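You operate a simulated robot arm through the tools that you are given. There is no shell and no other tool.

The job below is to be done with a simulated two-armed robot. You get a single attempt, and the scene is never put back.

JOB
Centre the cream cake in the geared turntable's ring mark, then crank it.
Fine: lock the plate first, then centre, unlock and crank one turn.

The check looks at the end state, three seconds after you hand in, the way a careful person would. Anything else that was tipped, shoved, dropped, spilled or broken makes it a failure.

ROBOT AND FRAMES
Two 6-joint arms with two-finger parallel grippers on one trunk that stands fixed in place. Base frame: the origin is at the foot of the trunk, x ahead of it, y to its left, z up; the work surface is at about z = 0.85. Readings come in m, rad, newtons and seconds.
The left shoulder is at [0.28, 0.185, 1.13], the right one opposite. With the tool pointing down near the work surface each hand reaches from about 0.54 to 0.94 m from the base axis, measured 20 degrees to its own side. Payload 1.57 kg a hand.
The TCP of each hand is the grasp point between the finger pads, 0.03 m short of the fingertips. In the tool frame z runs along the fingers and y along their closing line. The gripper opens to 0.08 m. The fingers are 0.017 m wide and 0.012 m thick; the gripper's body (0.04 by 0.082 m) begins 0.08 m behind the TCP.
Orientation is that of the tool frame in the base frame, as [roll, pitch, yaw] about the fixed x, y, z axes, in that order (R = Rz(yaw) Ry(pitch) Rx(roll)). With the fingers straight down and closing along the base's y, the tool's x points along the base's -x, its y along +y and its z along -z.

CONTROLS
- The arms move only by the tool drive_tool. It takes "left_increments", "right_increments" or both (then of equal length, played together; a hand with none holds still); each is text: rows parted by semicolons, each of 7 numbers parted by spaces: the shift along the tool's x, y, z in m, then the turn, a rotation vector about the tool's x, y, z in rad, then the finger opening in m, from 0 to 0.08. In form: tx ty tz rx ry rz gripper; .... A call has 1 to 20 rows; each row shifts and turns the commanded pose from where the row before left it, along the tool's axes as they then stand. Each row takes 0.2 s and may step no farther than 0.05 m and 0.15 rad from the row before; otherwise, or with a gripper value out of range, the whole call is refused. Where a pose cannot be reached the arm comes as near as it can. A force on the tool above 40 N (or 10 N above the force at the start of the call, whichever is more), or a blocked arm, ends the call early, and 0.2 s more pass. Each finger travels about 0.153 m/s and halts on what it meets, pressing with about 23 N; the grip force reading is that of the motor and also rises with nothing between the fingers. The clock runs only during rows and for 0.2 s after the last one: add rows that do not move to give the fingers time. The reply holds the time, the measured pose of the TCP, the force on the tool along the base axes, the opening and the grip force, in the units named above and with some noise, with the torque about the TCP (base axes, N m) and any sound that the robot's microphone picked up.
- Cameras (640 x 400 px; columns grow to the right, rows downward): "scene" is now at [0.2317, -0.0125, 1.5611]; the picture's right is [-0.18, -0.98, 0.00], its down [-0.81, 0.15, -0.56] and it looks along [0.55, -0.10, -0.83] (base axes); focal length 334 px, centre (320, 200). "left" rides on the left gripper at [0.072, 0.006, -0.122] in its tool frame; the picture's right is [-0.09, 1.00, 0.00], its down [-0.84, -0.08, -0.54] and it looks along [-0.54, -0.05, 0.84] (tool axes); focal length 238 px, centre (320, 200). "right" rides on the right gripper at [0.072, -0.007, -0.122] in its tool frame; the picture's right is [0.09, 1.00, 0.00], its down [-0.84, 0.08, -0.54] and it looks along [-0.54, 0.05, 0.84] (tool axes); focal length 238 px, centre (320, 200). There is no depth. A picture from a camera that has moved, and an enlarged one, comes with that camera's place and axes in the base frame and with its lens.
- capture(camera): a new picture of that camera. It takes no simulated time.
- raise_lower(by): slides the trunk up (or, below 0, down) by that many m; the arms and the scene camera ride with it, the base frame stays. It gives what a move gives, with no picture.
- pan_tilt(pan, tilt): turns the head with the scene camera to pan (to the left, within 1.501 rad either way) and tilt (down, from -0.506 to 1.204), counted from straight ahead of the robot. It gives what a move gives.
- inspect(camera, box): a new picture of the part [left, top, right, bottom] of that camera's present view, enlarged. It takes no simulated time.
- job_done(): hands the job in; it is judged then, once.

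Nothing tells you positions but the pictures and the camera data. Unless the task says otherwise, let go and move clear before handing in.

The tools are called by a JSON object that holds its "name" and its "arguments". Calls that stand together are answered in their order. drive_tool: Moves the arms, as the interface text tells. Its arguments: {"type":"object","properties":{"left_increments":{"type":"string"},"right_increments":{"type":"string"}},"required":[]} The other tools are called the same way: raise_lower (by) moves the trunk up or down; pan_tilt (pan, tilt) turns the head that bears the scene camera; capture (camera) takes a picture; inspect (camera, box) takes an enlarged picture of a part of a camera's view; job_done () hands the job in.

At the start:

```text
time_s: 0.0
left_eef_pos: [0.5996, 0.1881, 1.2154]
left_orientation: [-3.141, 0.0, -3.141]
left_wrist_force: [0.6, 1.0, 0.3]
left_wrist_torque: [0.02, 0.0, 0.02]
left_opening: 0.0802
left_grasp_force: 0.1
right_eef_pos: [0.4886, -0.3629, 1.2218]
right_orientation: [3.139, 0.001, -3.141]
right_wrist_force: [-1.0, -1.2, 0.7]
right_wrist_torque: [-0.01, -0.03, 0.01]
right_opening: 0.0799
right_grasp_force: 0.0
trunk travel left (down, up): [-0.825, 0.165]
head pan, tilt (commanded): [-0.18, 0.976]
```

scene: 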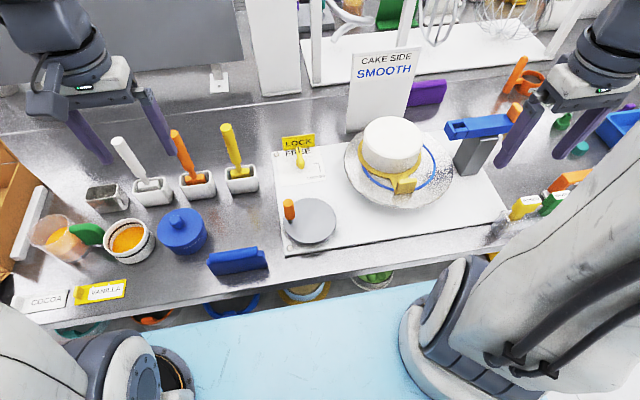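
right: 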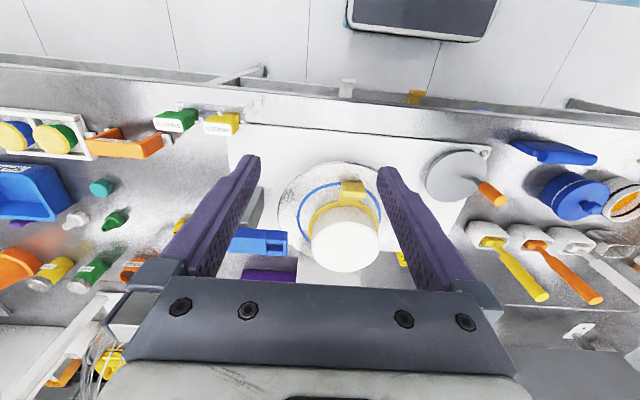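
left: 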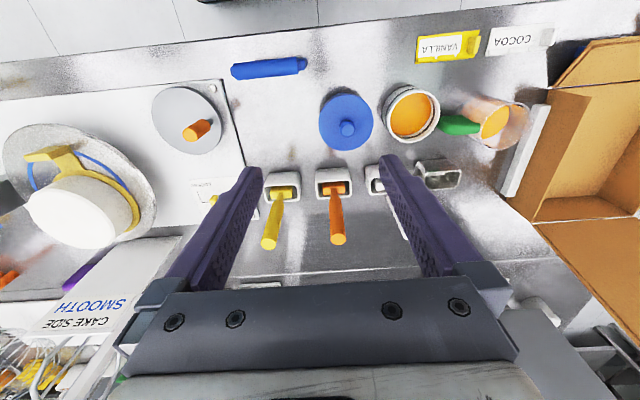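

I see a white geared turntable board with a plate, a blue ring mark, a cream cake on a gold card with a tab sitting off-centre, a crank disc with an orange knob, and a yellow LOCK/FREE lever. I'll take closer looks before moving.

{"name": "inspect", "arguments": {"camera": "scene", "box": [260, 100, 520, 262]}}

{"name": "inspect", "arguments": {"camera": "scene", "box": [260, 120, 360, 182]}}

{"name": "inspect", "arguments": {"camera": "right", "box": [220, 100, 540, 300]}}

{"name": "inspect", "arguments": {"camera": "left", "box": [0, 60, 280, 260]}}

```text
2.46 times, centred on (390, 181) of scene
camera zoom: at [0.2317, -0.0125, 1.5611], right [-0.18, -0.98, 0.0], down [-0.81, 0.15, -0.56], along [0.55, -0.1, -0.83], focal length 821 px, centre (148, 247)
```

zoom: 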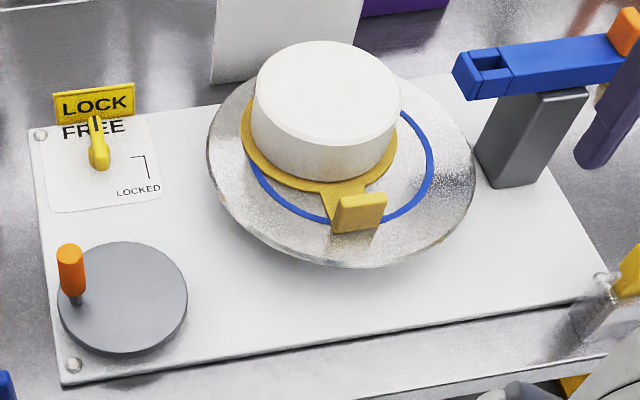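

```text
6.40 times, centred on (310, 151) of scene
camera zoom: at [0.2317, -0.0125, 1.5611], right [-0.18, -0.98, 0.0], down [-0.81, 0.15, -0.56], along [0.55, -0.1, -0.83], focal length 2135 px, centre (384, 514)
```

zoom: 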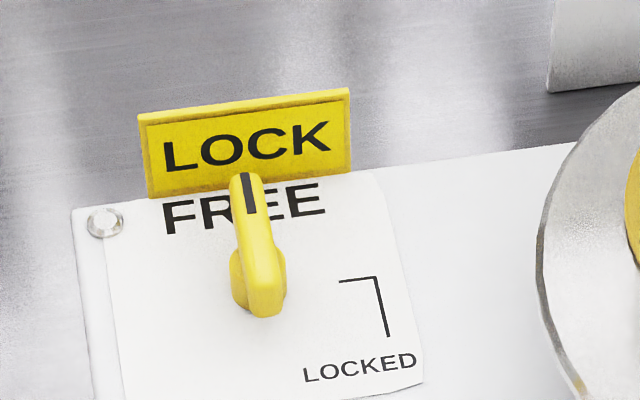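

```text
2.00 times, centred on (380, 200) of right
camera zoom: at [0.4162, -0.3694, 1.3443], right [-0.09, 1.0, 0.0], down [0.84, 0.08, 0.54], along [0.54, 0.05, -0.84], focal length 477 px, centre (200, 200)
```

zoom: 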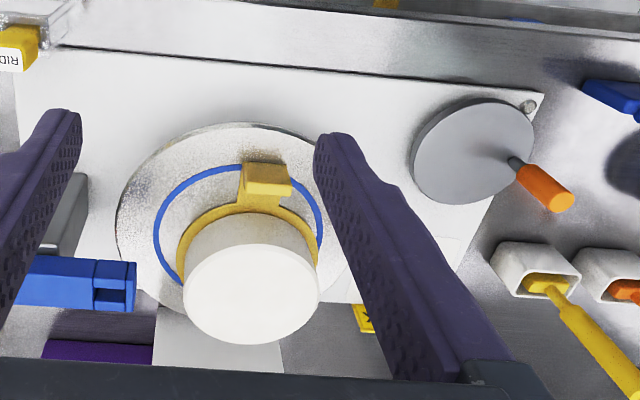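

```text
2.00 times, centred on (140, 160) of left
camera zoom: at [0.5272, 0.1941, 1.3373], right [0.09, 1.0, 0.0], down [0.84, -0.08, 0.54], along [0.54, -0.05, -0.84], focal length 477 px, centre (680, 280)
```

zoom: 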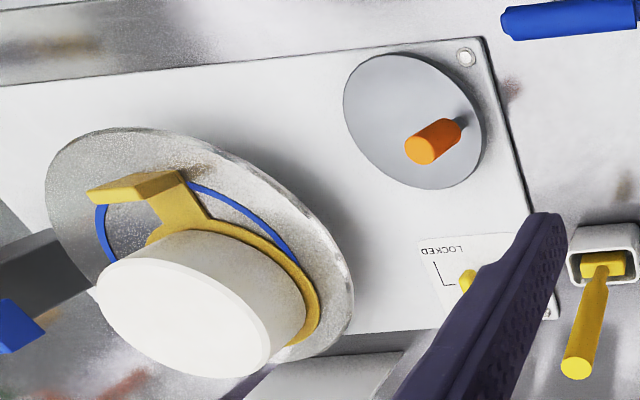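

{"name": "drive_tool", "arguments": {"left_increments": "-0.0057 -0.039 0.0145 0 0 0 0.08; -0.0057 -0.039 0.0145 0 0 0 0.08; -0.0057 -0.039 0.0145 0 0 0 0.08; -0.0057 -0.039 0.0145 0 0 0 0.08; -0.0057 -0.039 0.0145 0 0 0 0.08; -0.0057 -0.039 0.0145 0 0 0 0.08", "right_increments": "-0.007 0.0057 0 0 0 0 0.08; -0.007 0.0057 0 0 0 0 0.08; -0.007 0.0057 0 0 0 0 0.08; -0.007 0.0057 0 0 0 0 0.08; -0.007 0.0057 0 0 0 0 0.08; -0.007 0.0057 0 0 0 0 0.08"}}

{"name": "capture", "arguments": {"camera": "left"}}

{"name": "capture", "arguments": {"camera": "right"}}

{"name": "capture", "arguments": {"camera": "scene"}}

```text
time_s: 1.4
left_eef_pos: [0.6353, -0.0463, 1.1302]
left_orientation: [-3.142, 0.001, -3.141]
left_wrist_force: [0.3, 0.6, 0.2]
left_wrist_torque: [-0.03, -0.02, -0.02]
left_opening: 0.0801
left_grasp_force: 0.0
right_eef_pos: [0.5298, -0.3303, 1.2225]
right_orientation: [-3.141, 0.002, -3.141]
right_wrist_force: [-0.5, -0.1, 0.4]
right_wrist_torque: [-0.02, -0.01, 0.01]
right_opening: 0.0801
right_grasp_force: 0.1
trunk travel left (down, up): [-0.825, 0.165]
head pan, tilt (commanded): [-0.18, 0.976]
```

```text
taken
camera left: at [0.5622, -0.0398, 1.2509], right [0.09, 1.0, 0.0], down [0.84, -0.08, 0.54], along [0.54, -0.05, -0.84], focal length 238 px, centre (320, 200)
```

left: 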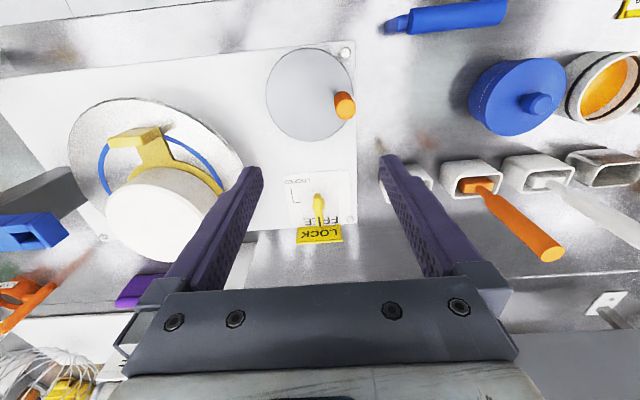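

```text
taken
camera right: at [0.4582, -0.3352, 1.3443], right [-0.09, 1.0, 0.0], down [0.84, 0.08, 0.54], along [0.54, 0.05, -0.84], focal length 238 px, centre (320, 200)
```

right: 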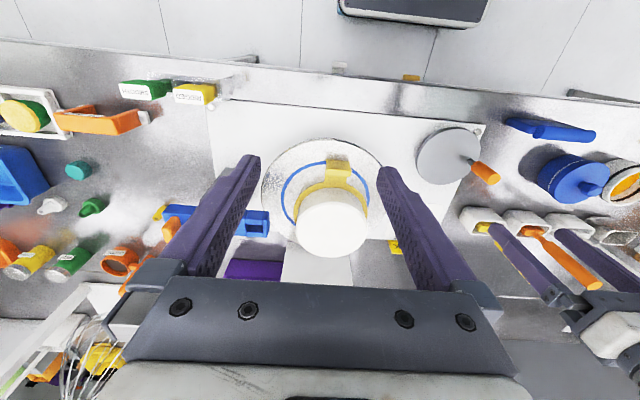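

```text
taken
camera scene: at [0.2316, -0.0125, 1.5611], right [-0.18, -0.98, 0.0], down [-0.81, 0.15, -0.56], along [0.55, -0.1, -0.83], focal length 334 px, centre (320, 200)
```

scene: 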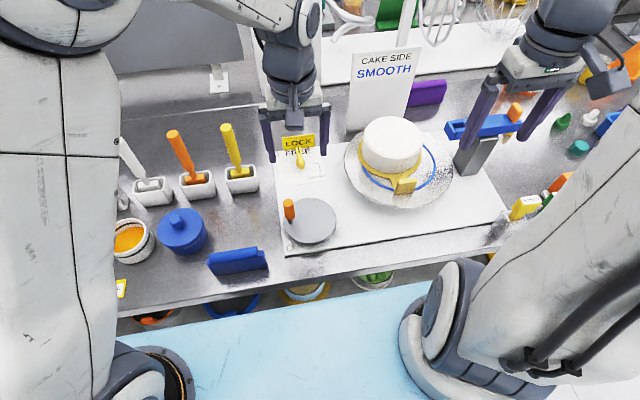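

{"name": "inspect", "arguments": {"camera": "left", "box": [240, 30, 400, 130]}}

{"name": "inspect", "arguments": {"camera": "left", "box": [270, 150, 370, 250]}}

{"name": "inspect", "arguments": {"camera": "right", "box": [240, 120, 400, 270]}}

{"name": "inspect", "arguments": {"camera": "left", "box": [0, 80, 260, 280]}}

{"name": "inspect", "arguments": {"camera": "scene", "box": [330, 100, 530, 225]}}

```text
4.00 times, centred on (320, 80) of left
camera zoom: at [0.5622, -0.0398, 1.2509], right [0.09, 1.0, 0.0], down [0.84, -0.08, 0.54], along [0.54, -0.05, -0.84], focal length 953 px, centre (320, 680)
```

zoom: 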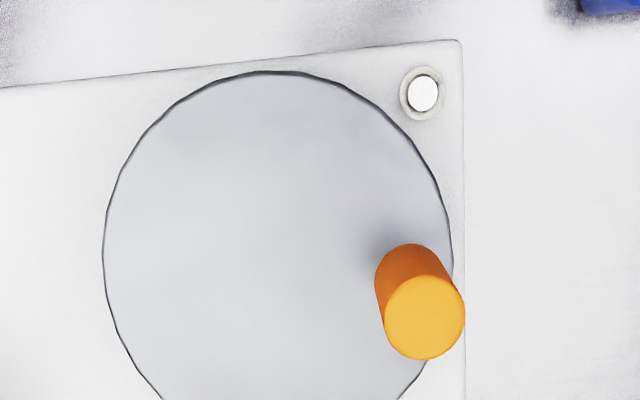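

```text
4.00 times, centred on (320, 200) of left
camera zoom: at [0.5622, -0.0398, 1.2509], right [0.09, 1.0, 0.0], down [0.84, -0.08, 0.54], along [0.54, -0.05, -0.84], focal length 953 px, centre (320, 200)
```

zoom: 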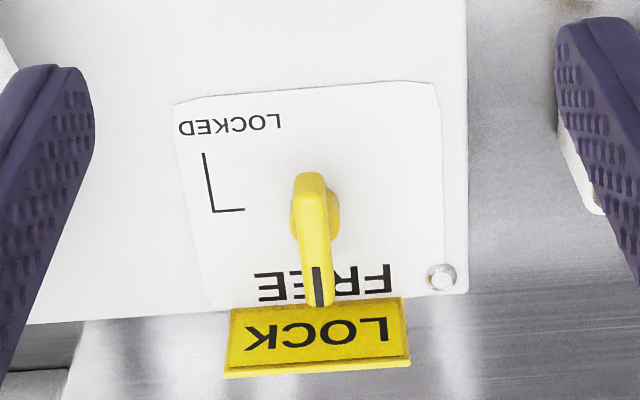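

```text
2.67 times, centred on (320, 195) of right
camera zoom: at [0.4582, -0.3352, 1.3443], right [-0.09, 1.0, 0.0], down [0.84, 0.08, 0.54], along [0.54, 0.05, -0.84], focal length 636 px, centre (320, 213)
```

zoom: 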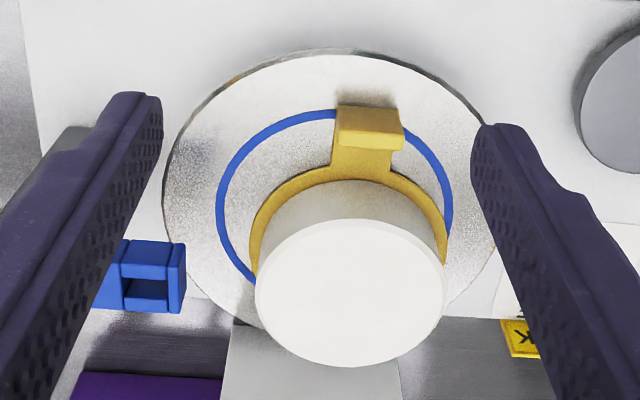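

```text
2.00 times, centred on (130, 180) of left
camera zoom: at [0.5622, -0.0398, 1.2509], right [0.09, 1.0, 0.0], down [0.84, -0.08, 0.54], along [0.54, -0.05, -0.84], focal length 477 px, centre (700, 240)
```

zoom: 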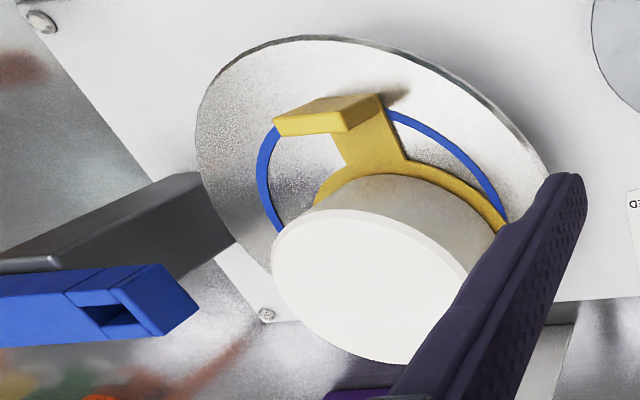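

```text
3.20 times, centred on (430, 162) of scene
camera zoom: at [0.2316, -0.0125, 1.5611], right [-0.18, -0.98, 0.0], down [-0.81, 0.15, -0.56], along [0.55, -0.1, -0.83], focal length 1067 px, centre (-32, 320)
```

zoom: 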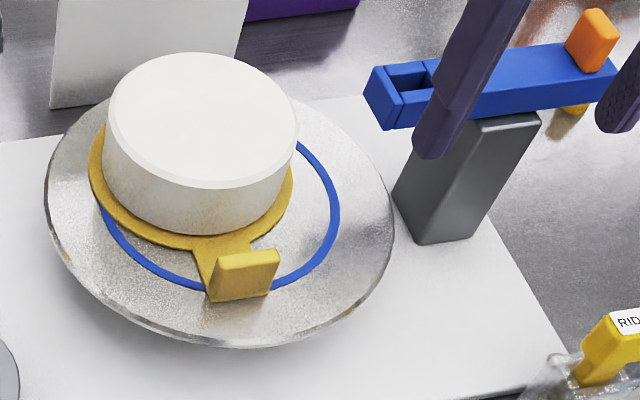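

{"name": "inspect", "arguments": {"camera": "left", "box": [296, 180, 344, 230]}}

{"name": "inspect", "arguments": {"camera": "scene", "box": [280, 132, 328, 162]}}

{"name": "inspect", "arguments": {"camera": "scene", "box": [272, 190, 344, 250]}}

```text
8.00 times, centred on (320, 205) of left
camera zoom: at [0.5622, -0.0398, 1.2509], right [0.09, 1.0, 0.0], down [0.84, -0.08, 0.54], along [0.54, -0.05, -0.84], focal length 1907 px, centre (320, 160)
```

zoom: 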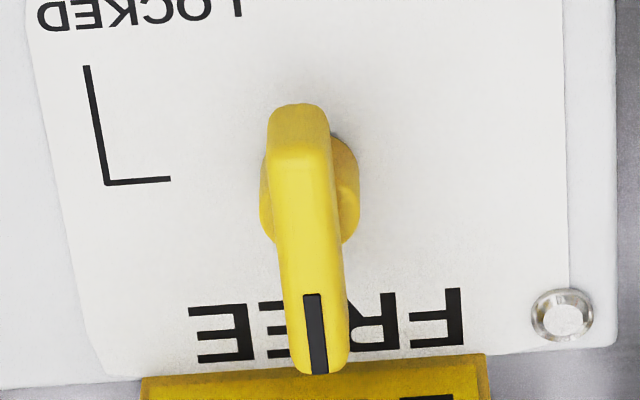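

```text
13.33 times, centred on (304, 147) of scene
camera zoom: at [0.2316, -0.0125, 1.5611], right [-0.18, -0.98, 0.0], down [-0.81, 0.15, -0.56], along [0.55, -0.1, -0.83], focal length 4448 px, centre (533, 907)
```

zoom: 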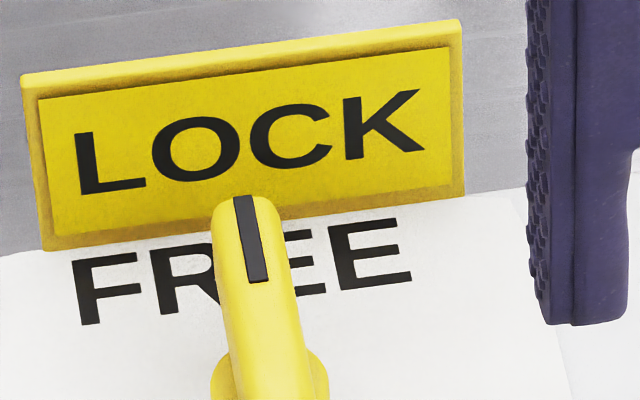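

```text
6.67 times, centred on (308, 220) of scene
camera zoom: at [0.2316, -0.0125, 1.5611], right [-0.18, -0.98, 0.0], down [-0.81, 0.15, -0.56], along [0.55, -0.1, -0.83], focal length 2224 px, centre (400, 67)
```

zoom: 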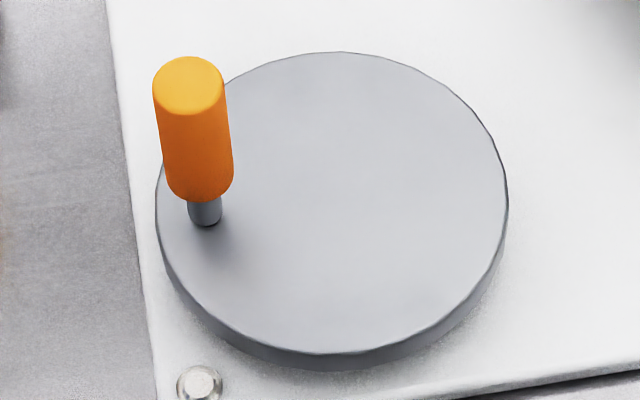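

{"name": "drive_tool", "arguments": {"left_increments": "-0.0316 -0.0031 0.0217 0 0 0 0.06; -0.0316 -0.0031 0.0217 0 0 0 0.05; -0.0316 -0.0031 0.0217 0 0 0 0.05; -0.0316 -0.0031 0.0217 0 0 0 0.05; -0.0316 -0.0031 0.0217 0 0 0 0.05; -0.0316 -0.0031 0.0217 0 0 0 0.05"}}

{"name": "capture", "arguments": {"camera": "left"}}

{"name": "capture", "arguments": {"camera": "scene"}}

{"name": "capture", "arguments": {"camera": "right"}}

```text
time_s: 2.8
left_eef_pos: [0.8226, -0.0646, 0.9967]
left_orientation: [3.141, 0.001, 3.141]
left_wrist_force: [0.7, -0.3, -0.3]
left_wrist_torque: [0.03, 0.01, -0.02]
left_opening: 0.0502
left_grasp_force: 0.0
right_eef_pos: [0.5293, -0.3285, 1.2221]
right_orientation: [3.141, -0.001, -3.141]
right_wrist_force: [0.0, 0.2, -0.8]
right_wrist_torque: [0.01, -0.01, -0.03]
right_opening: 0.0801
right_grasp_force: 0.1
trunk travel left (down, up): [-0.825, 0.165]
head pan, tilt (commanded): [-0.18, 0.976]
```

```text
taken
camera left: at [0.7495, -0.0584, 1.1189], right [0.09, 1.0, 0.0], down [0.84, -0.08, 0.54], along [0.54, -0.05, -0.84], focal length 238 px, centre (320, 200)
```

left: 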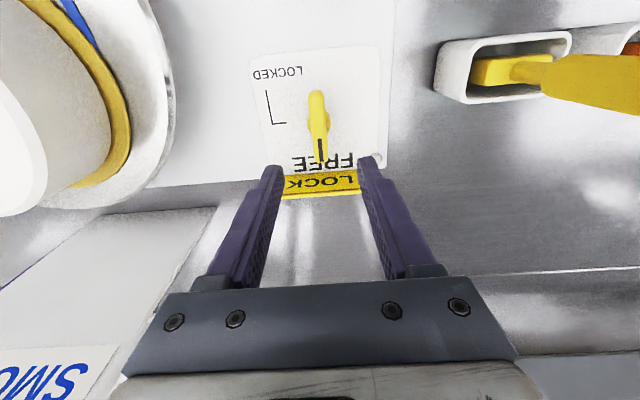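

```text
taken
camera scene: at [0.2316, -0.0126, 1.5611], right [-0.18, -0.98, 0.0], down [-0.81, 0.15, -0.56], along [0.55, -0.1, -0.83], focal length 334 px, centre (320, 200)
```

scene: 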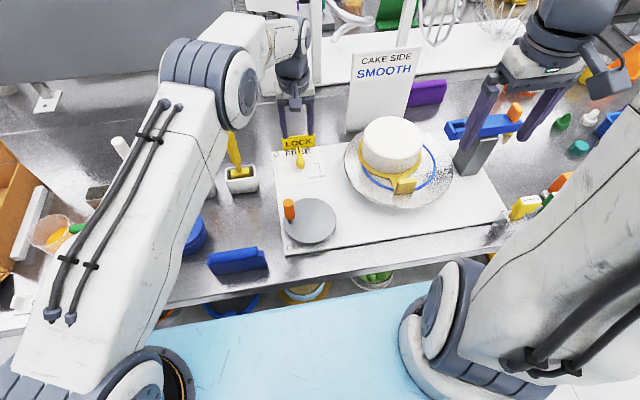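

```text
taken
camera right: at [0.4579, -0.3354, 1.3442], right [-0.09, 1.0, 0.0], down [0.84, 0.08, 0.54], along [0.54, 0.05, -0.84], focal length 238 px, centre (320, 200)
```

right: 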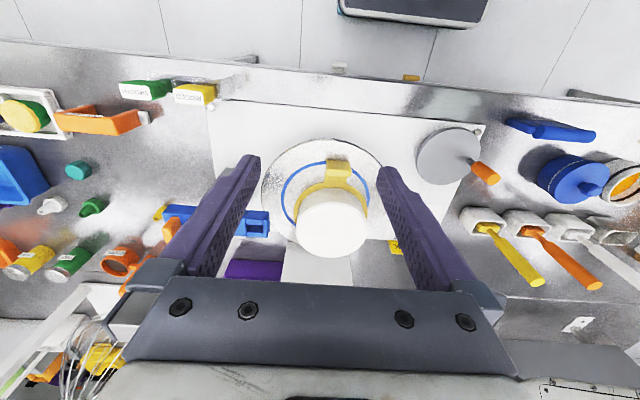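

{"name": "inspect", "arguments": {"camera": "left", "box": [250, 50, 400, 200]}}

{"name": "inspect", "arguments": {"camera": "left", "box": [290, 80, 350, 170]}}

```text
2.67 times, centred on (325, 125) of left
camera zoom: at [0.7495, -0.0584, 1.1189], right [0.09, 1.0, 0.0], down [0.84, -0.08, 0.54], along [0.54, -0.05, -0.84], focal length 636 px, centre (307, 400)
```

zoom: 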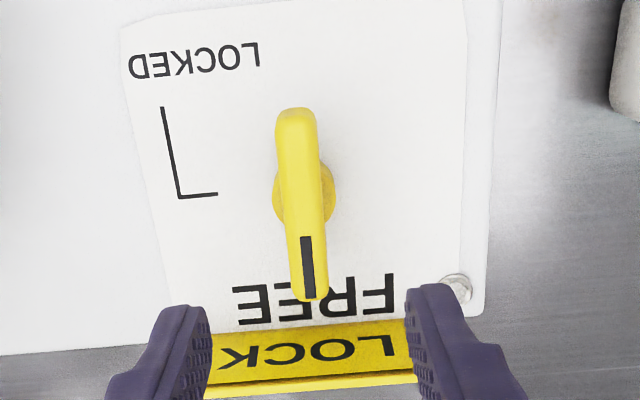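

```text
4.44 times, centred on (320, 125) of left
camera zoom: at [0.7495, -0.0584, 1.1189], right [0.09, 1.0, 0.0], down [0.84, -0.08, 0.54], along [0.54, -0.05, -0.84], focal length 1059 px, centre (320, 533)
```

zoom: 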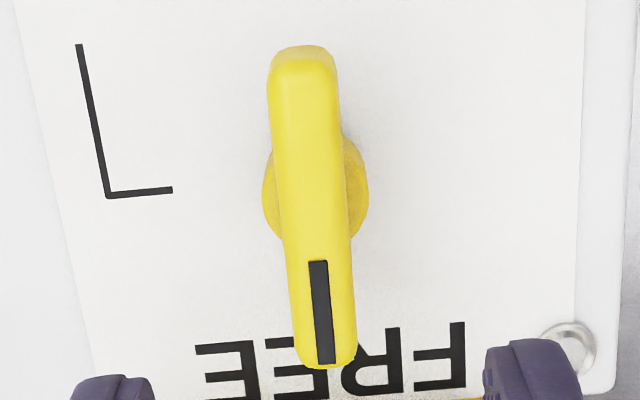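

{"name": "drive_tool", "arguments": {"left_increments": "0.0025 -0.0001 0.0197 0 0 0 0.05; 0.0025 -0.0001 0.0197 0 0 0 0.05; 0.0025 -0.0001 0.0197 0 0 0 0.05; 0.0025 -0.0001 0.0197 0 0 0 0.05; 0 0 0 0 0 0 0.05"}}

{"name": "inspect", "arguments": {"camera": "left", "box": [220, 0, 420, 200]}}

{"name": "inspect", "arguments": {"camera": "scene", "box": [260, 110, 356, 180]}}

```text
time_s: 4.0
left_eef_pos: [0.815, -0.0657, 0.9191]
left_orientation: [-3.141, 0.0, 3.141]
left_wrist_force: [-0.2, 0.8, -0.8]
left_wrist_torque: [0.01, 0.0, -0.01]
left_opening: 0.0501
left_grasp_force: 0.0
right_eef_pos: [0.53, -0.3296, 1.2219]
right_orientation: [3.141, 0.0, -3.141]
right_wrist_force: [0.1, 0.7, -0.6]
right_wrist_torque: [0.04, -0.01, -0.02]
right_opening: 0.0801
right_grasp_force: 0.1
trunk travel left (down, up): [-0.825, 0.165]
head pan, tilt (commanded): [-0.18, 0.976]
```

```text
2.00 times, centred on (320, 100) of left
camera zoom: at [0.742, -0.0598, 1.041], right [0.09, 1.0, 0.0], down [0.84, -0.08, 0.54], along [0.54, -0.05, -0.84], focal length 477 px, centre (320, 400)
```

zoom: 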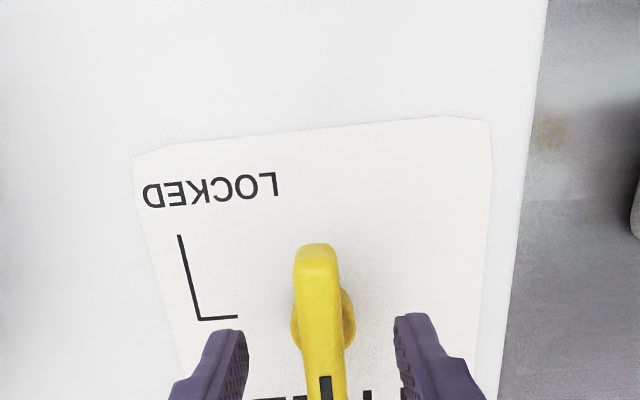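

```text
5.71 times, centred on (308, 145) of scene
camera zoom: at [0.2318, -0.0126, 1.5611], right [-0.18, -0.98, 0.0], down [-0.81, 0.15, -0.56], along [0.55, -0.1, -0.83], focal length 1906 px, centre (389, 514)
```

zoom: 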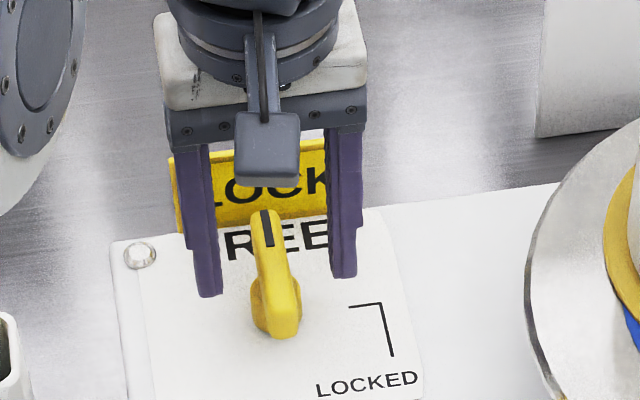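

{"name": "drive_tool", "arguments": {"left_increments": "0 0 0 0 0 0 0.0; 0 0 0 0 0 0 0.0"}}

{"name": "inspect", "arguments": {"camera": "scene", "box": [260, 110, 356, 180]}}

```text
time_s: 4.6
left_eef_pos: [0.8139, -0.0645, 0.9196]
left_orientation: [3.14, 0.001, -3.14]
left_wrist_force: [0.2, 4.5, 0.0]
left_wrist_torque: [0.04, 0.19, -0.11]
left_opening: 0.0142
left_grasp_force: 30.5
right_eef_pos: [0.5299, -0.3294, 1.2217]
right_orientation: [-3.141, 0.0, -3.14]
right_wrist_force: [0.2, 0.7, 0.3]
right_wrist_torque: [0.0, -0.02, 0.0]
right_opening: 0.08
right_grasp_force: 0.2
trunk travel left (down, up): [-0.825, 0.165]
head pan, tilt (commanded): [-0.18, 0.976]
```

```text
5.71 times, centred on (308, 145) of scene
camera zoom: at [0.2317, -0.0122, 1.5611], right [-0.18, -0.98, 0.0], down [-0.81, 0.15, -0.56], along [0.55, -0.1, -0.83], focal length 1906 px, centre (389, 514)
```

zoom: 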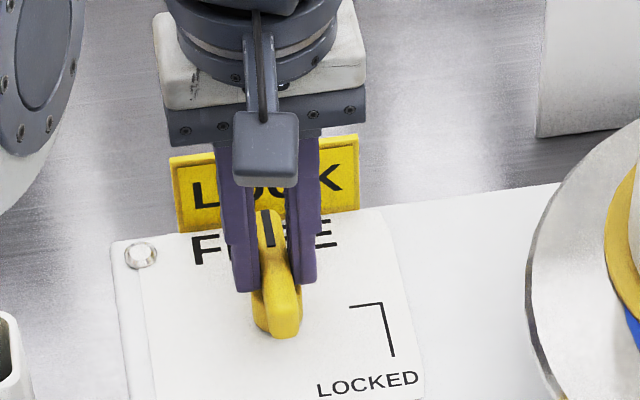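

{"name": "drive_tool", "arguments": {"left_increments": "0 0 0 0 0 0.1309 0.0; 0 0 0 0 0 0.1309 0.0; 0 0 0 0 0 0.1309 0.0; 0 0 0 0 0 0.1309 0.0; 0 0 0 0 0 0.1309 0.0; 0 0 0 0 0 0.1309 0.0"}}

{"name": "capture", "arguments": {"camera": "scene"}}

```text
time_s: 6.0
left_eef_pos: [0.8152, -0.0648, 0.9205]
left_orientation: [-3.14, -0.001, 2.354]
left_wrist_force: [2.0, 7.7, -1.5]
left_wrist_torque: [-0.06, -0.26, 0.02]
left_opening: 0.0139
left_grasp_force: 30.5
right_eef_pos: [0.5311, -0.3289, 1.2216]
right_orientation: [3.141, 0.0, -3.139]
right_wrist_force: [-0.3, -0.4, 0.4]
right_wrist_torque: [-0.02, 0.03, 0.01]
right_opening: 0.0801
right_grasp_force: 0.2
trunk travel left (down, up): [-0.825, 0.165]
head pan, tilt (commanded): [-0.18, 0.976]
```

```text
taken
camera scene: at [0.2318, -0.012, 1.5611], right [-0.18, -0.98, 0.0], down [-0.81, 0.15, -0.56], along [0.55, -0.1, -0.83], focal length 334 px, centre (320, 200)
```

scene: 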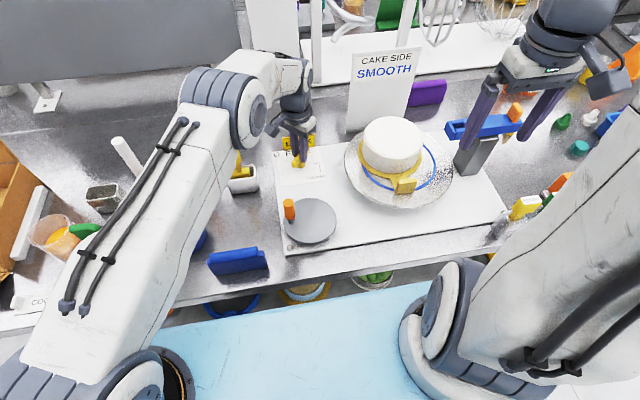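

{"name": "drive_tool", "arguments": {"left_increments": "0 0 0 0 0 0.1309 0.0; 0 0 0 0 0 0.1309 0.0; 0 0 0 0 0 0.1309 0.0; 0 0 0 0 0 0.1309 0.0; 0 0 0 0 0 0.1309 0.0; 0 0 0 0 0 0.1309 0.0; 0 0 0 0 0 0 0.0"}}

{"name": "capture", "arguments": {"camera": "scene"}}

{"name": "inspect", "arguments": {"camera": "scene", "box": [260, 110, 356, 180]}}

```text
time_s: 7.6
left_eef_pos: [0.8146, -0.0637, 0.9193]
left_orientation: [-3.141, 0.001, 1.57]
left_wrist_force: [7.2, 3.8, 3.2]
left_wrist_torque: [0.23, 0.09, 0.2]
left_opening: 0.0141
left_grasp_force: 29.9
right_eef_pos: [0.5309, -0.3295, 1.2217]
right_orientation: [-3.141, 0.001, -3.141]
right_wrist_force: [-0.1, 0.2, -0.9]
right_wrist_torque: [0.03, 0.03, 0.02]
right_opening: 0.0799
right_grasp_force: 0.0
trunk travel left (down, up): [-0.825, 0.165]
head pan, tilt (commanded): [-0.18, 0.976]
```

```text
taken
camera scene: at [0.2319, -0.0123, 1.5611], right [-0.18, -0.98, 0.0], down [-0.81, 0.15, -0.56], along [0.55, -0.1, -0.83], focal length 334 px, centre (320, 200)
```

scene: 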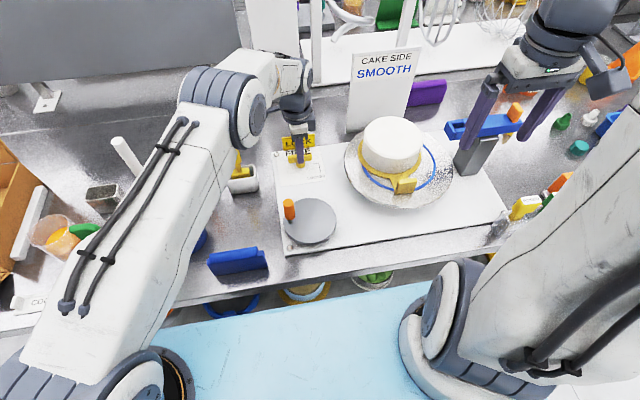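

```text
5.71 times, centred on (308, 145) of scene
camera zoom: at [0.2319, -0.0123, 1.5611], right [-0.18, -0.98, 0.0], down [-0.81, 0.15, -0.56], along [0.55, -0.1, -0.83], focal length 1906 px, centre (389, 514)
```

zoom: 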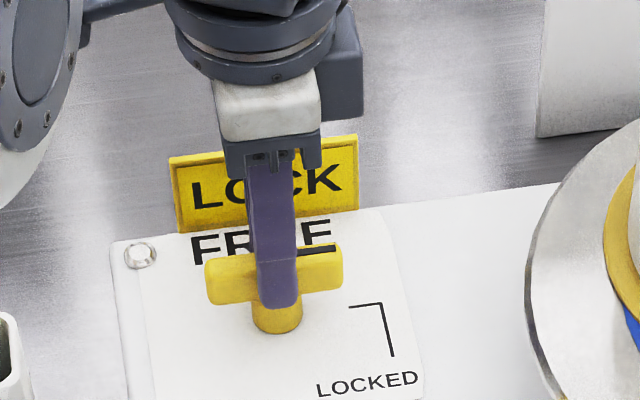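

{"name": "drive_tool", "arguments": {"left_increments": "0 0 0 0 0 0.03 0.0; 0 0 0 0 0 0 0.0; 0 0 0 0 0 -0.03 0.0; 0 0 0 0 0 0 0.035; 0 0 0 0 0 0 0.035; 0 0 -0.02 0 0 0 0.035; 0 0 -0.04 0 0 0 0.035; 0 0 -0.04 0 0 0 0.035"}}

{"name": "inspect", "arguments": {"camera": "scene", "box": [260, 110, 356, 180]}}

{"name": "inspect", "arguments": {"camera": "left", "box": [120, 0, 520, 250]}}

```text
time_s: 9.4
left_eef_pos: [0.8145, -0.0646, 1.0207]
left_orientation: [-3.141, 0.0, 1.571]
left_wrist_force: [0.2, -0.8, -0.8]
left_wrist_torque: [-0.01, -0.02, 0.03]
left_opening: 0.0351
left_grasp_force: 0.1
right_eef_pos: [0.5295, -0.3304, 1.2216]
right_orientation: [-3.141, -0.001, 3.14]
right_wrist_force: [-0.7, 0.3, -0.5]
right_wrist_torque: [0.01, 0.0, 0.02]
right_opening: 0.0799
right_grasp_force: 0.1
trunk travel left (down, up): [-0.825, 0.165]
head pan, tilt (commanded): [-0.18, 0.976]
```

```text
5.71 times, centred on (308, 145) of scene
camera zoom: at [0.2317, -0.0124, 1.5611], right [-0.18, -0.98, 0.0], down [-0.81, 0.15, -0.56], along [0.55, -0.1, -0.83], focal length 1906 px, centre (389, 514)
```

zoom: 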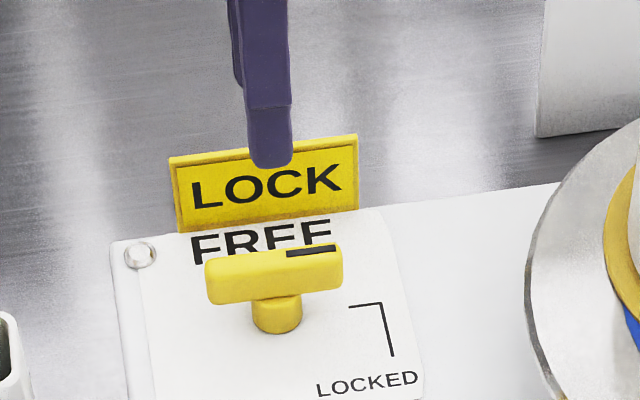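

```text
1.60 times, centred on (320, 125) of left
camera zoom: at [0.8195, 0.0063, 1.1428], right [1.0, -0.09, 0.0], down [-0.08, -0.84, 0.54], along [-0.05, -0.54, -0.84], focal length 381 px, centre (320, 320)
```

zoom: 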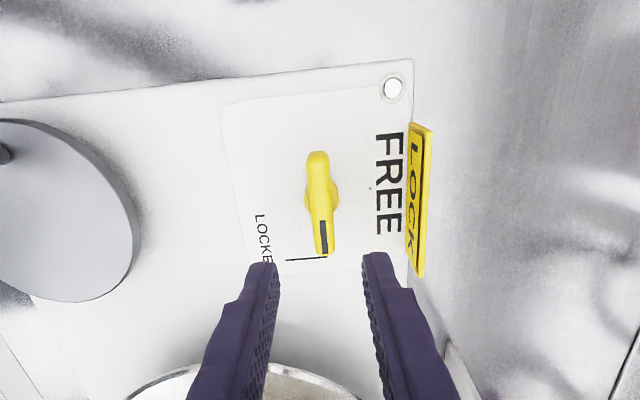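

{"name": "drive_tool", "arguments": {"left_increments": "0 -0.014 -0.036 0 0 0 0.08; 0 -0.014 -0.036 0 0 0 0.08; 0 -0.014 -0.036 0 0 0 0.08; 0 -0.014 -0.036 0 0 0 0.08; 0 -0.014 -0.036 0 0 0 0.08"}}

{"name": "capture", "arguments": {"camera": "left"}}

{"name": "inspect", "arguments": {"camera": "right", "box": [256, 130, 400, 220]}}

{"name": "inspect", "arguments": {"camera": "right", "box": [290, 145, 386, 205]}}

{"name": "inspect", "arguments": {"camera": "scene", "box": [336, 112, 464, 212]}}

```text
time_s: 10.6
left_eef_pos: [0.7434, -0.0675, 1.1997]
left_orientation: [-3.142, 0.0, 1.573]
left_wrist_force: [0.3, -0.6, -0.3]
left_wrist_torque: [-0.01, 0.02, 0.03]
left_opening: 0.0798
left_grasp_force: 0.1
right_eef_pos: [0.53, -0.3292, 1.2223]
right_orientation: [3.141, -0.001, -3.141]
right_wrist_force: [0.5, -0.2, -0.2]
right_wrist_torque: [-0.02, -0.01, -0.01]
right_opening: 0.0799
right_grasp_force: 0.0
trunk travel left (down, up): [-0.825, 0.165]
head pan, tilt (commanded): [-0.18, 0.976]
```

```text
taken
camera left: at [0.7487, 0.0046, 1.3217], right [1.0, -0.09, 0.0], down [-0.08, -0.84, 0.54], along [-0.05, -0.54, -0.84], focal length 238 px, centre (320, 200)
```

left: 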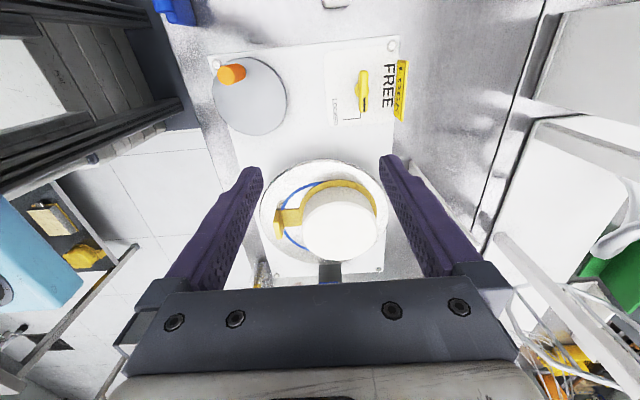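

```text
4.44 times, centred on (328, 175) of right
camera zoom: at [0.458, -0.3353, 1.3442], right [-0.09, 1.0, 0.0], down [0.84, 0.08, 0.54], along [0.54, 0.05, -0.84], focal length 1059 px, centre (284, 311)
```

zoom: 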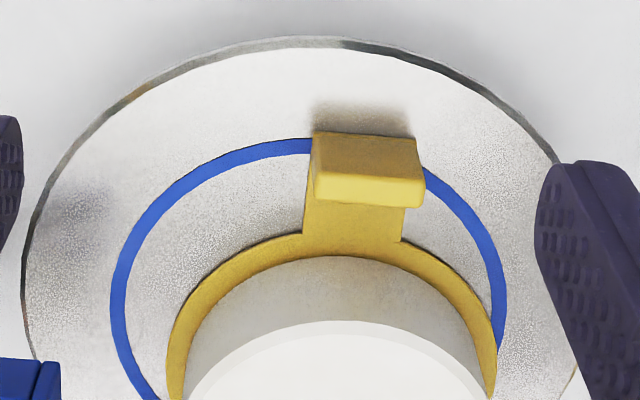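

```text
6.67 times, centred on (338, 175) of right
camera zoom: at [0.458, -0.3353, 1.3442], right [-0.09, 1.0, 0.0], down [0.84, 0.08, 0.54], along [0.54, 0.05, -0.84], focal length 1589 px, centre (200, 367)
```

zoom: 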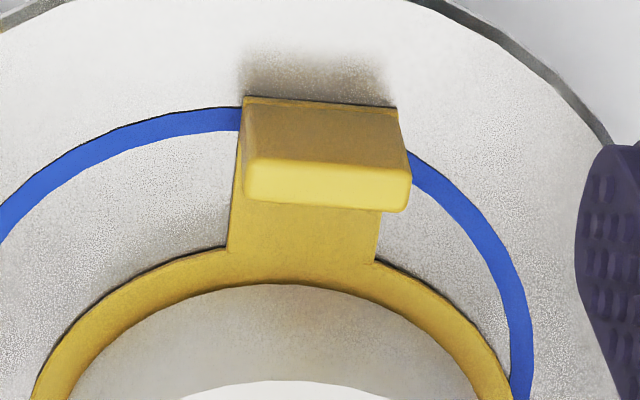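

```text
4.00 times, centred on (400, 162) of scene
camera zoom: at [0.2318, -0.0125, 1.5611], right [-0.18, -0.98, 0.0], down [-0.81, 0.15, -0.56], along [0.55, -0.1, -0.83], focal length 1334 px, centre (0, 352)
```

zoom: 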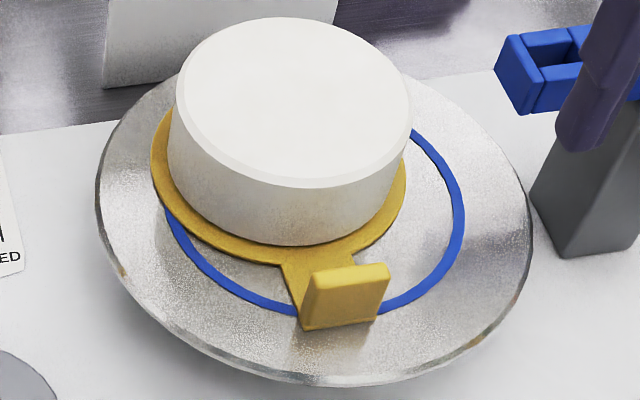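

{"name": "inspect", "arguments": {"camera": "left", "box": [250, 145, 394, 270]}}

{"name": "inspect", "arguments": {"camera": "right", "box": [256, 140, 328, 240]}}

{"name": "inspect", "arguments": {"camera": "right", "box": [328, 140, 400, 240]}}

```text
3.20 times, centred on (322, 208) of left
camera zoom: at [0.7487, 0.0046, 1.3217], right [1.0, -0.09, 0.0], down [-0.08, -0.84, 0.54], along [-0.05, -0.54, -0.84], focal length 763 px, centre (314, 176)
```

zoom: 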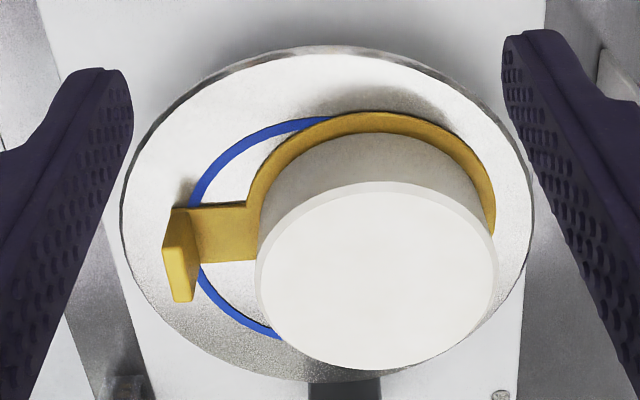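

```text
4.00 times, centred on (292, 190) of right
camera zoom: at [0.458, -0.3353, 1.3442], right [-0.09, 1.0, 0.0], down [0.84, 0.08, 0.54], along [0.54, 0.05, -0.84], focal length 953 px, centre (432, 240)
```

zoom: 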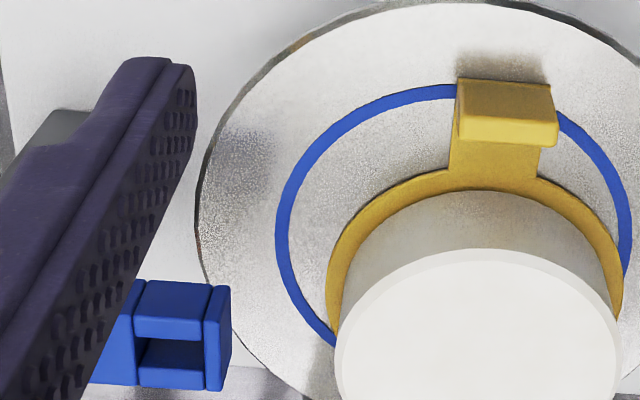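

```text
4.00 times, centred on (364, 190) of right
camera zoom: at [0.458, -0.3353, 1.3442], right [-0.09, 1.0, 0.0], down [0.84, 0.08, 0.54], along [0.54, 0.05, -0.84], focal length 953 px, centre (144, 240)
```

zoom: 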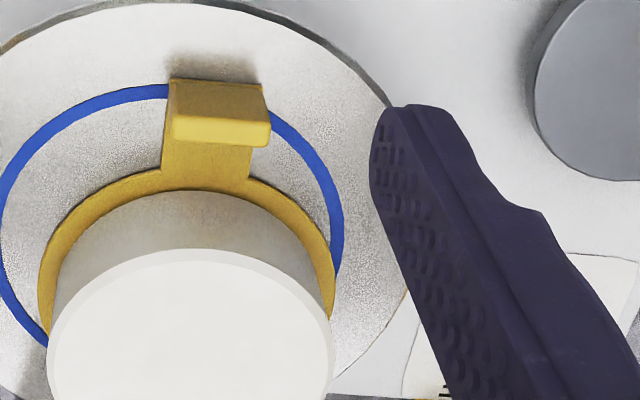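

{"name": "drive_tool", "arguments": {"right_increments": "-0.0274 0.011 0.0305 0 0 0 0.08; -0.0274 0.011 0.0305 0 0 0 0.08; -0.0274 0.011 0.0305 0 0 0 0.08; -0.0274 0.011 0.0305 0 0 0 0.08; 0 0 0 0 0 0 0.08"}}

{"name": "capture", "arguments": {"camera": "right"}}

{"name": "capture", "arguments": {"camera": "left"}}

{"name": "capture", "arguments": {"camera": "scene"}}

```text
time_s: 11.8
left_eef_pos: [0.7443, -0.0672, 1.2001]
left_orientation: [3.141, 0.0, 1.569]
left_wrist_force: [-0.1, 0.2, 0.2]
left_wrist_torque: [0.01, 0.01, 0.02]
left_opening: 0.0801
left_grasp_force: 0.1
right_eef_pos: [0.6372, -0.2851, 1.0977]
right_orientation: [-3.141, 0.0, -3.141]
right_wrist_force: [1.1, 0.8, 0.9]
right_wrist_torque: [-0.06, 0.01, -0.02]
right_opening: 0.08
right_grasp_force: 0.0
trunk travel left (down, up): [-0.825, 0.165]
head pan, tilt (commanded): [-0.18, 0.976]
```

```text
taken
camera right: at [0.5658, -0.2905, 1.2203], right [-0.09, 1.0, 0.0], down [0.84, 0.08, 0.54], along [0.54, 0.05, -0.84], focal length 238 px, centre (320, 200)
```

right: 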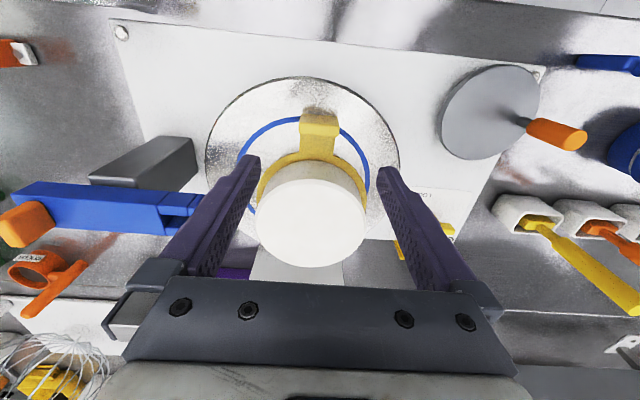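

```text
taken
camera left: at [0.7492, 0.0045, 1.3213], right [1.0, -0.09, 0.0], down [-0.08, -0.84, 0.54], along [-0.05, -0.54, -0.84], focal length 238 px, centre (320, 200)
```

left: 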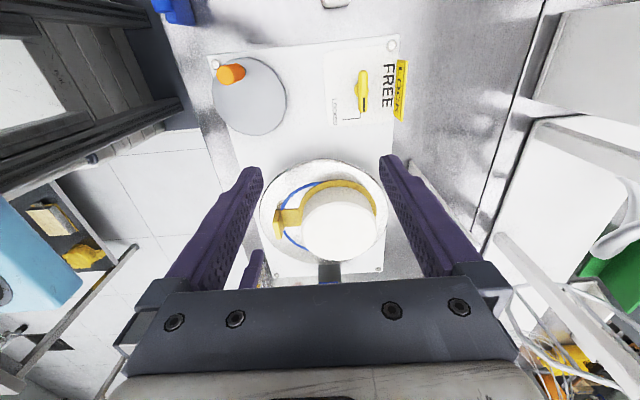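

```text
taken
camera scene: at [0.2321, -0.0125, 1.561], right [-0.18, -0.98, 0.0], down [-0.81, 0.15, -0.56], along [0.55, -0.1, -0.83], focal length 334 px, centre (320, 200)
```

scene: 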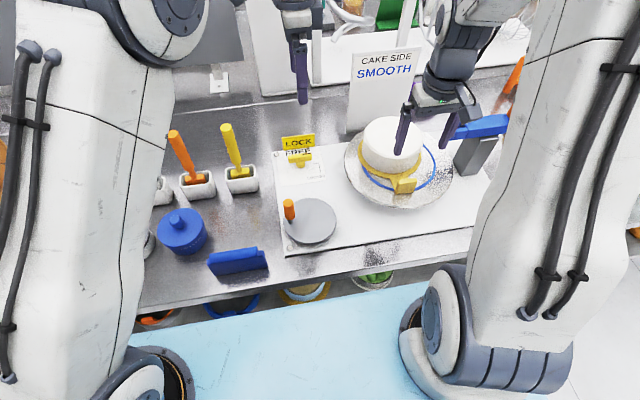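

{"name": "inspect", "arguments": {"camera": "right", "box": [270, 90, 370, 170]}}

{"name": "inspect", "arguments": {"camera": "right", "box": [200, 70, 420, 220]}}

```text
5.00 times, centred on (320, 130) of right
camera zoom: at [0.5658, -0.2905, 1.2203], right [-0.09, 1.0, 0.0], down [0.84, 0.08, 0.54], along [0.54, 0.05, -0.84], focal length 1192 px, centre (320, 550)
```

zoom: 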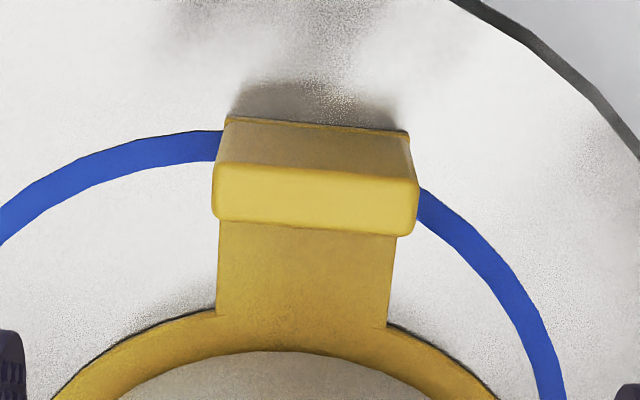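

```text
2.67 times, centred on (310, 145) of right
camera zoom: at [0.5658, -0.2905, 1.2203], right [-0.09, 1.0, 0.0], down [0.84, 0.08, 0.54], along [0.54, 0.05, -0.84], focal length 636 px, centre (347, 347)
```

zoom: 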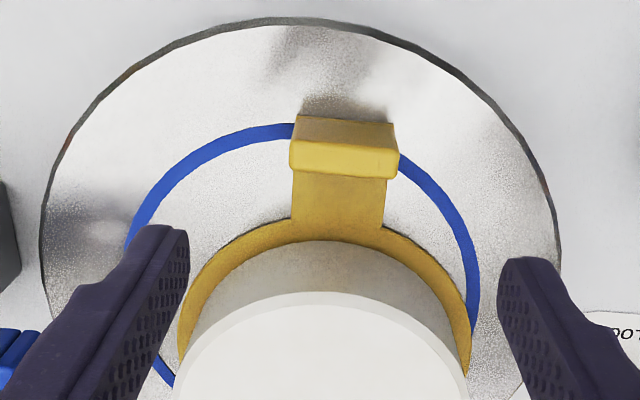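

{"name": "drive_tool", "arguments": {"right_increments": "-0.0007 0 0.03 0 0 0 0.08; -0.0007 0 0.03 0 0 0 0.08; -0.0007 0 0.03 0 0 0 0.08; -0.0006 0 0.025 0 0 0 0.08; 0 0 0.008 0 0 0 0.08; 0 0 0 0 0 0 0.08"}}

{"name": "capture", "arguments": {"camera": "right"}}

{"name": "inspect", "arguments": {"camera": "left", "box": [230, 150, 394, 280]}}

{"name": "inspect", "arguments": {"camera": "scene", "box": [336, 112, 464, 212]}}

```text
time_s: 13.2
left_eef_pos: [0.7424, -0.0661, 1.2]
left_orientation: [3.141, 0.001, 1.571]
left_wrist_force: [-0.3, -0.3, -0.7]
left_wrist_torque: [0.01, 0.0, 0.03]
left_opening: 0.0803
left_grasp_force: 0.0
right_eef_pos: [0.6428, -0.2851, 0.9772]
right_orientation: [3.141, 0.0, 3.142]
right_wrist_force: [0.2, 0.6, 0.8]
right_wrist_torque: [0.0, 0.02, 0.01]
right_opening: 0.0801
right_grasp_force: 0.1
trunk travel left (down, up): [-0.825, 0.165]
head pan, tilt (commanded): [-0.18, 0.976]
```

```text
taken
camera right: at [0.5709, -0.2907, 1.0988], right [-0.09, 1.0, 0.0], down [0.84, 0.08, 0.54], along [0.54, 0.05, -0.84], focal length 238 px, centre (320, 200)
```

right: 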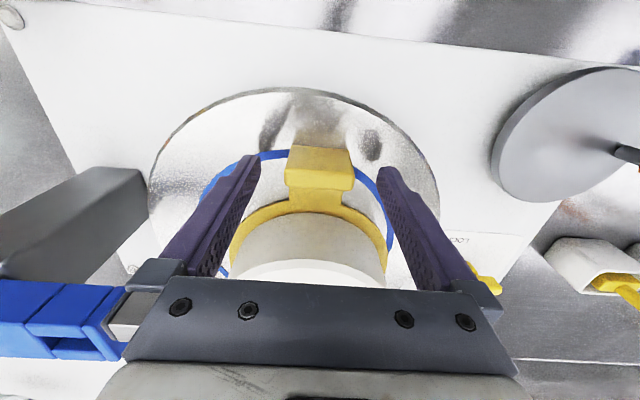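

```text
3.08 times, centred on (312, 215) of left
camera zoom: at [0.7489, 0.0045, 1.3215], right [1.0, -0.09, 0.0], down [-0.08, -0.84, 0.54], along [-0.05, -0.54, -0.84], focal length 733 px, centre (345, 154)
```

zoom: 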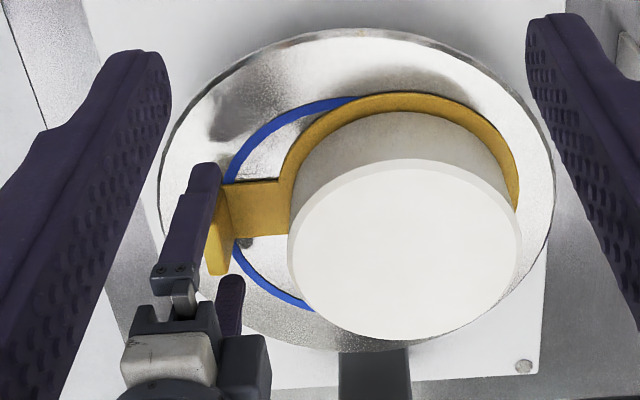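

```text
4.00 times, centred on (400, 162) of scene
camera zoom: at [0.2317, -0.0125, 1.5611], right [-0.18, -0.98, 0.0], down [-0.81, 0.15, -0.56], along [0.55, -0.1, -0.83], focal length 1334 px, centre (0, 352)
```

zoom: 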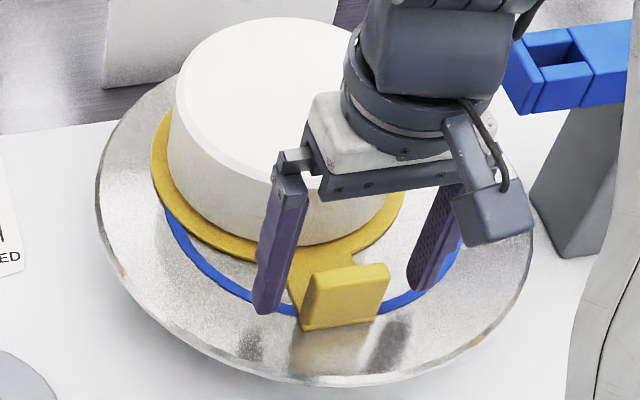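

{"name": "drive_tool", "arguments": {"right_increments": "0 0 0 0 0 0 0.03; 0 0 0 0 0 0 0.03; 0 0 0 0 0 0 0.03"}}

{"name": "inspect", "arguments": {"camera": "scene", "box": [336, 112, 464, 212]}}

{"name": "inspect", "arguments": {"camera": "left", "box": [230, 150, 394, 280]}}

```text
time_s: 14.0
left_eef_pos: [0.7424, -0.0677, 1.2009]
left_orientation: [-3.141, -0.001, 1.57]
left_wrist_force: [-0.1, -0.8, 0.2]
left_wrist_torque: [0.0, 0.0, -0.01]
left_opening: 0.0801
left_grasp_force: 0.1
right_eef_pos: [0.6422, -0.2853, 0.9771]
right_orientation: [-3.141, -0.001, 3.141]
right_wrist_force: [0.3, -1.8, -0.3]
right_wrist_torque: [-0.08, -0.17, -0.16]
right_opening: 0.0441
right_grasp_force: 22.7
trunk travel left (down, up): [-0.825, 0.165]
head pan, tilt (commanded): [-0.18, 0.976]
```

```text
4.00 times, centred on (400, 162) of scene
camera zoom: at [0.2318, -0.0125, 1.5611], right [-0.18, -0.98, 0.0], down [-0.81, 0.15, -0.56], along [0.55, -0.1, -0.83], focal length 1334 px, centre (0, 352)
```

zoom: 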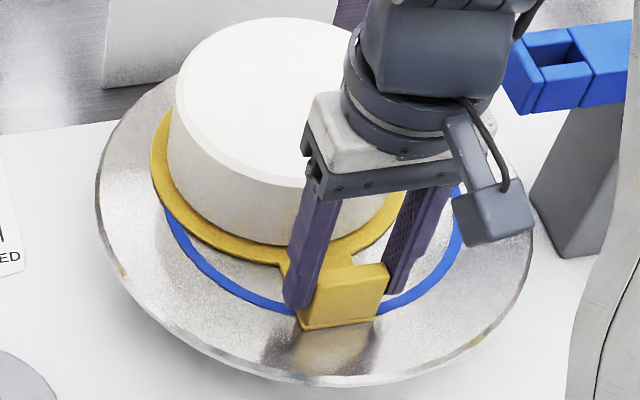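

```text
3.08 times, centred on (312, 215) of left
camera zoom: at [0.749, 0.0044, 1.3215], right [1.0, -0.09, 0.0], down [-0.08, -0.84, 0.54], along [-0.05, -0.54, -0.84], focal length 733 px, centre (345, 154)
```

zoom: 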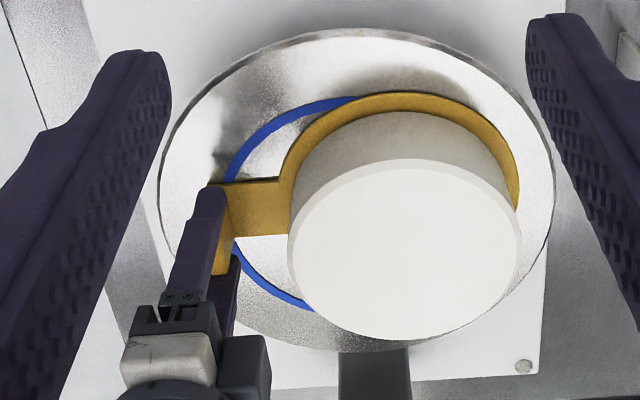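

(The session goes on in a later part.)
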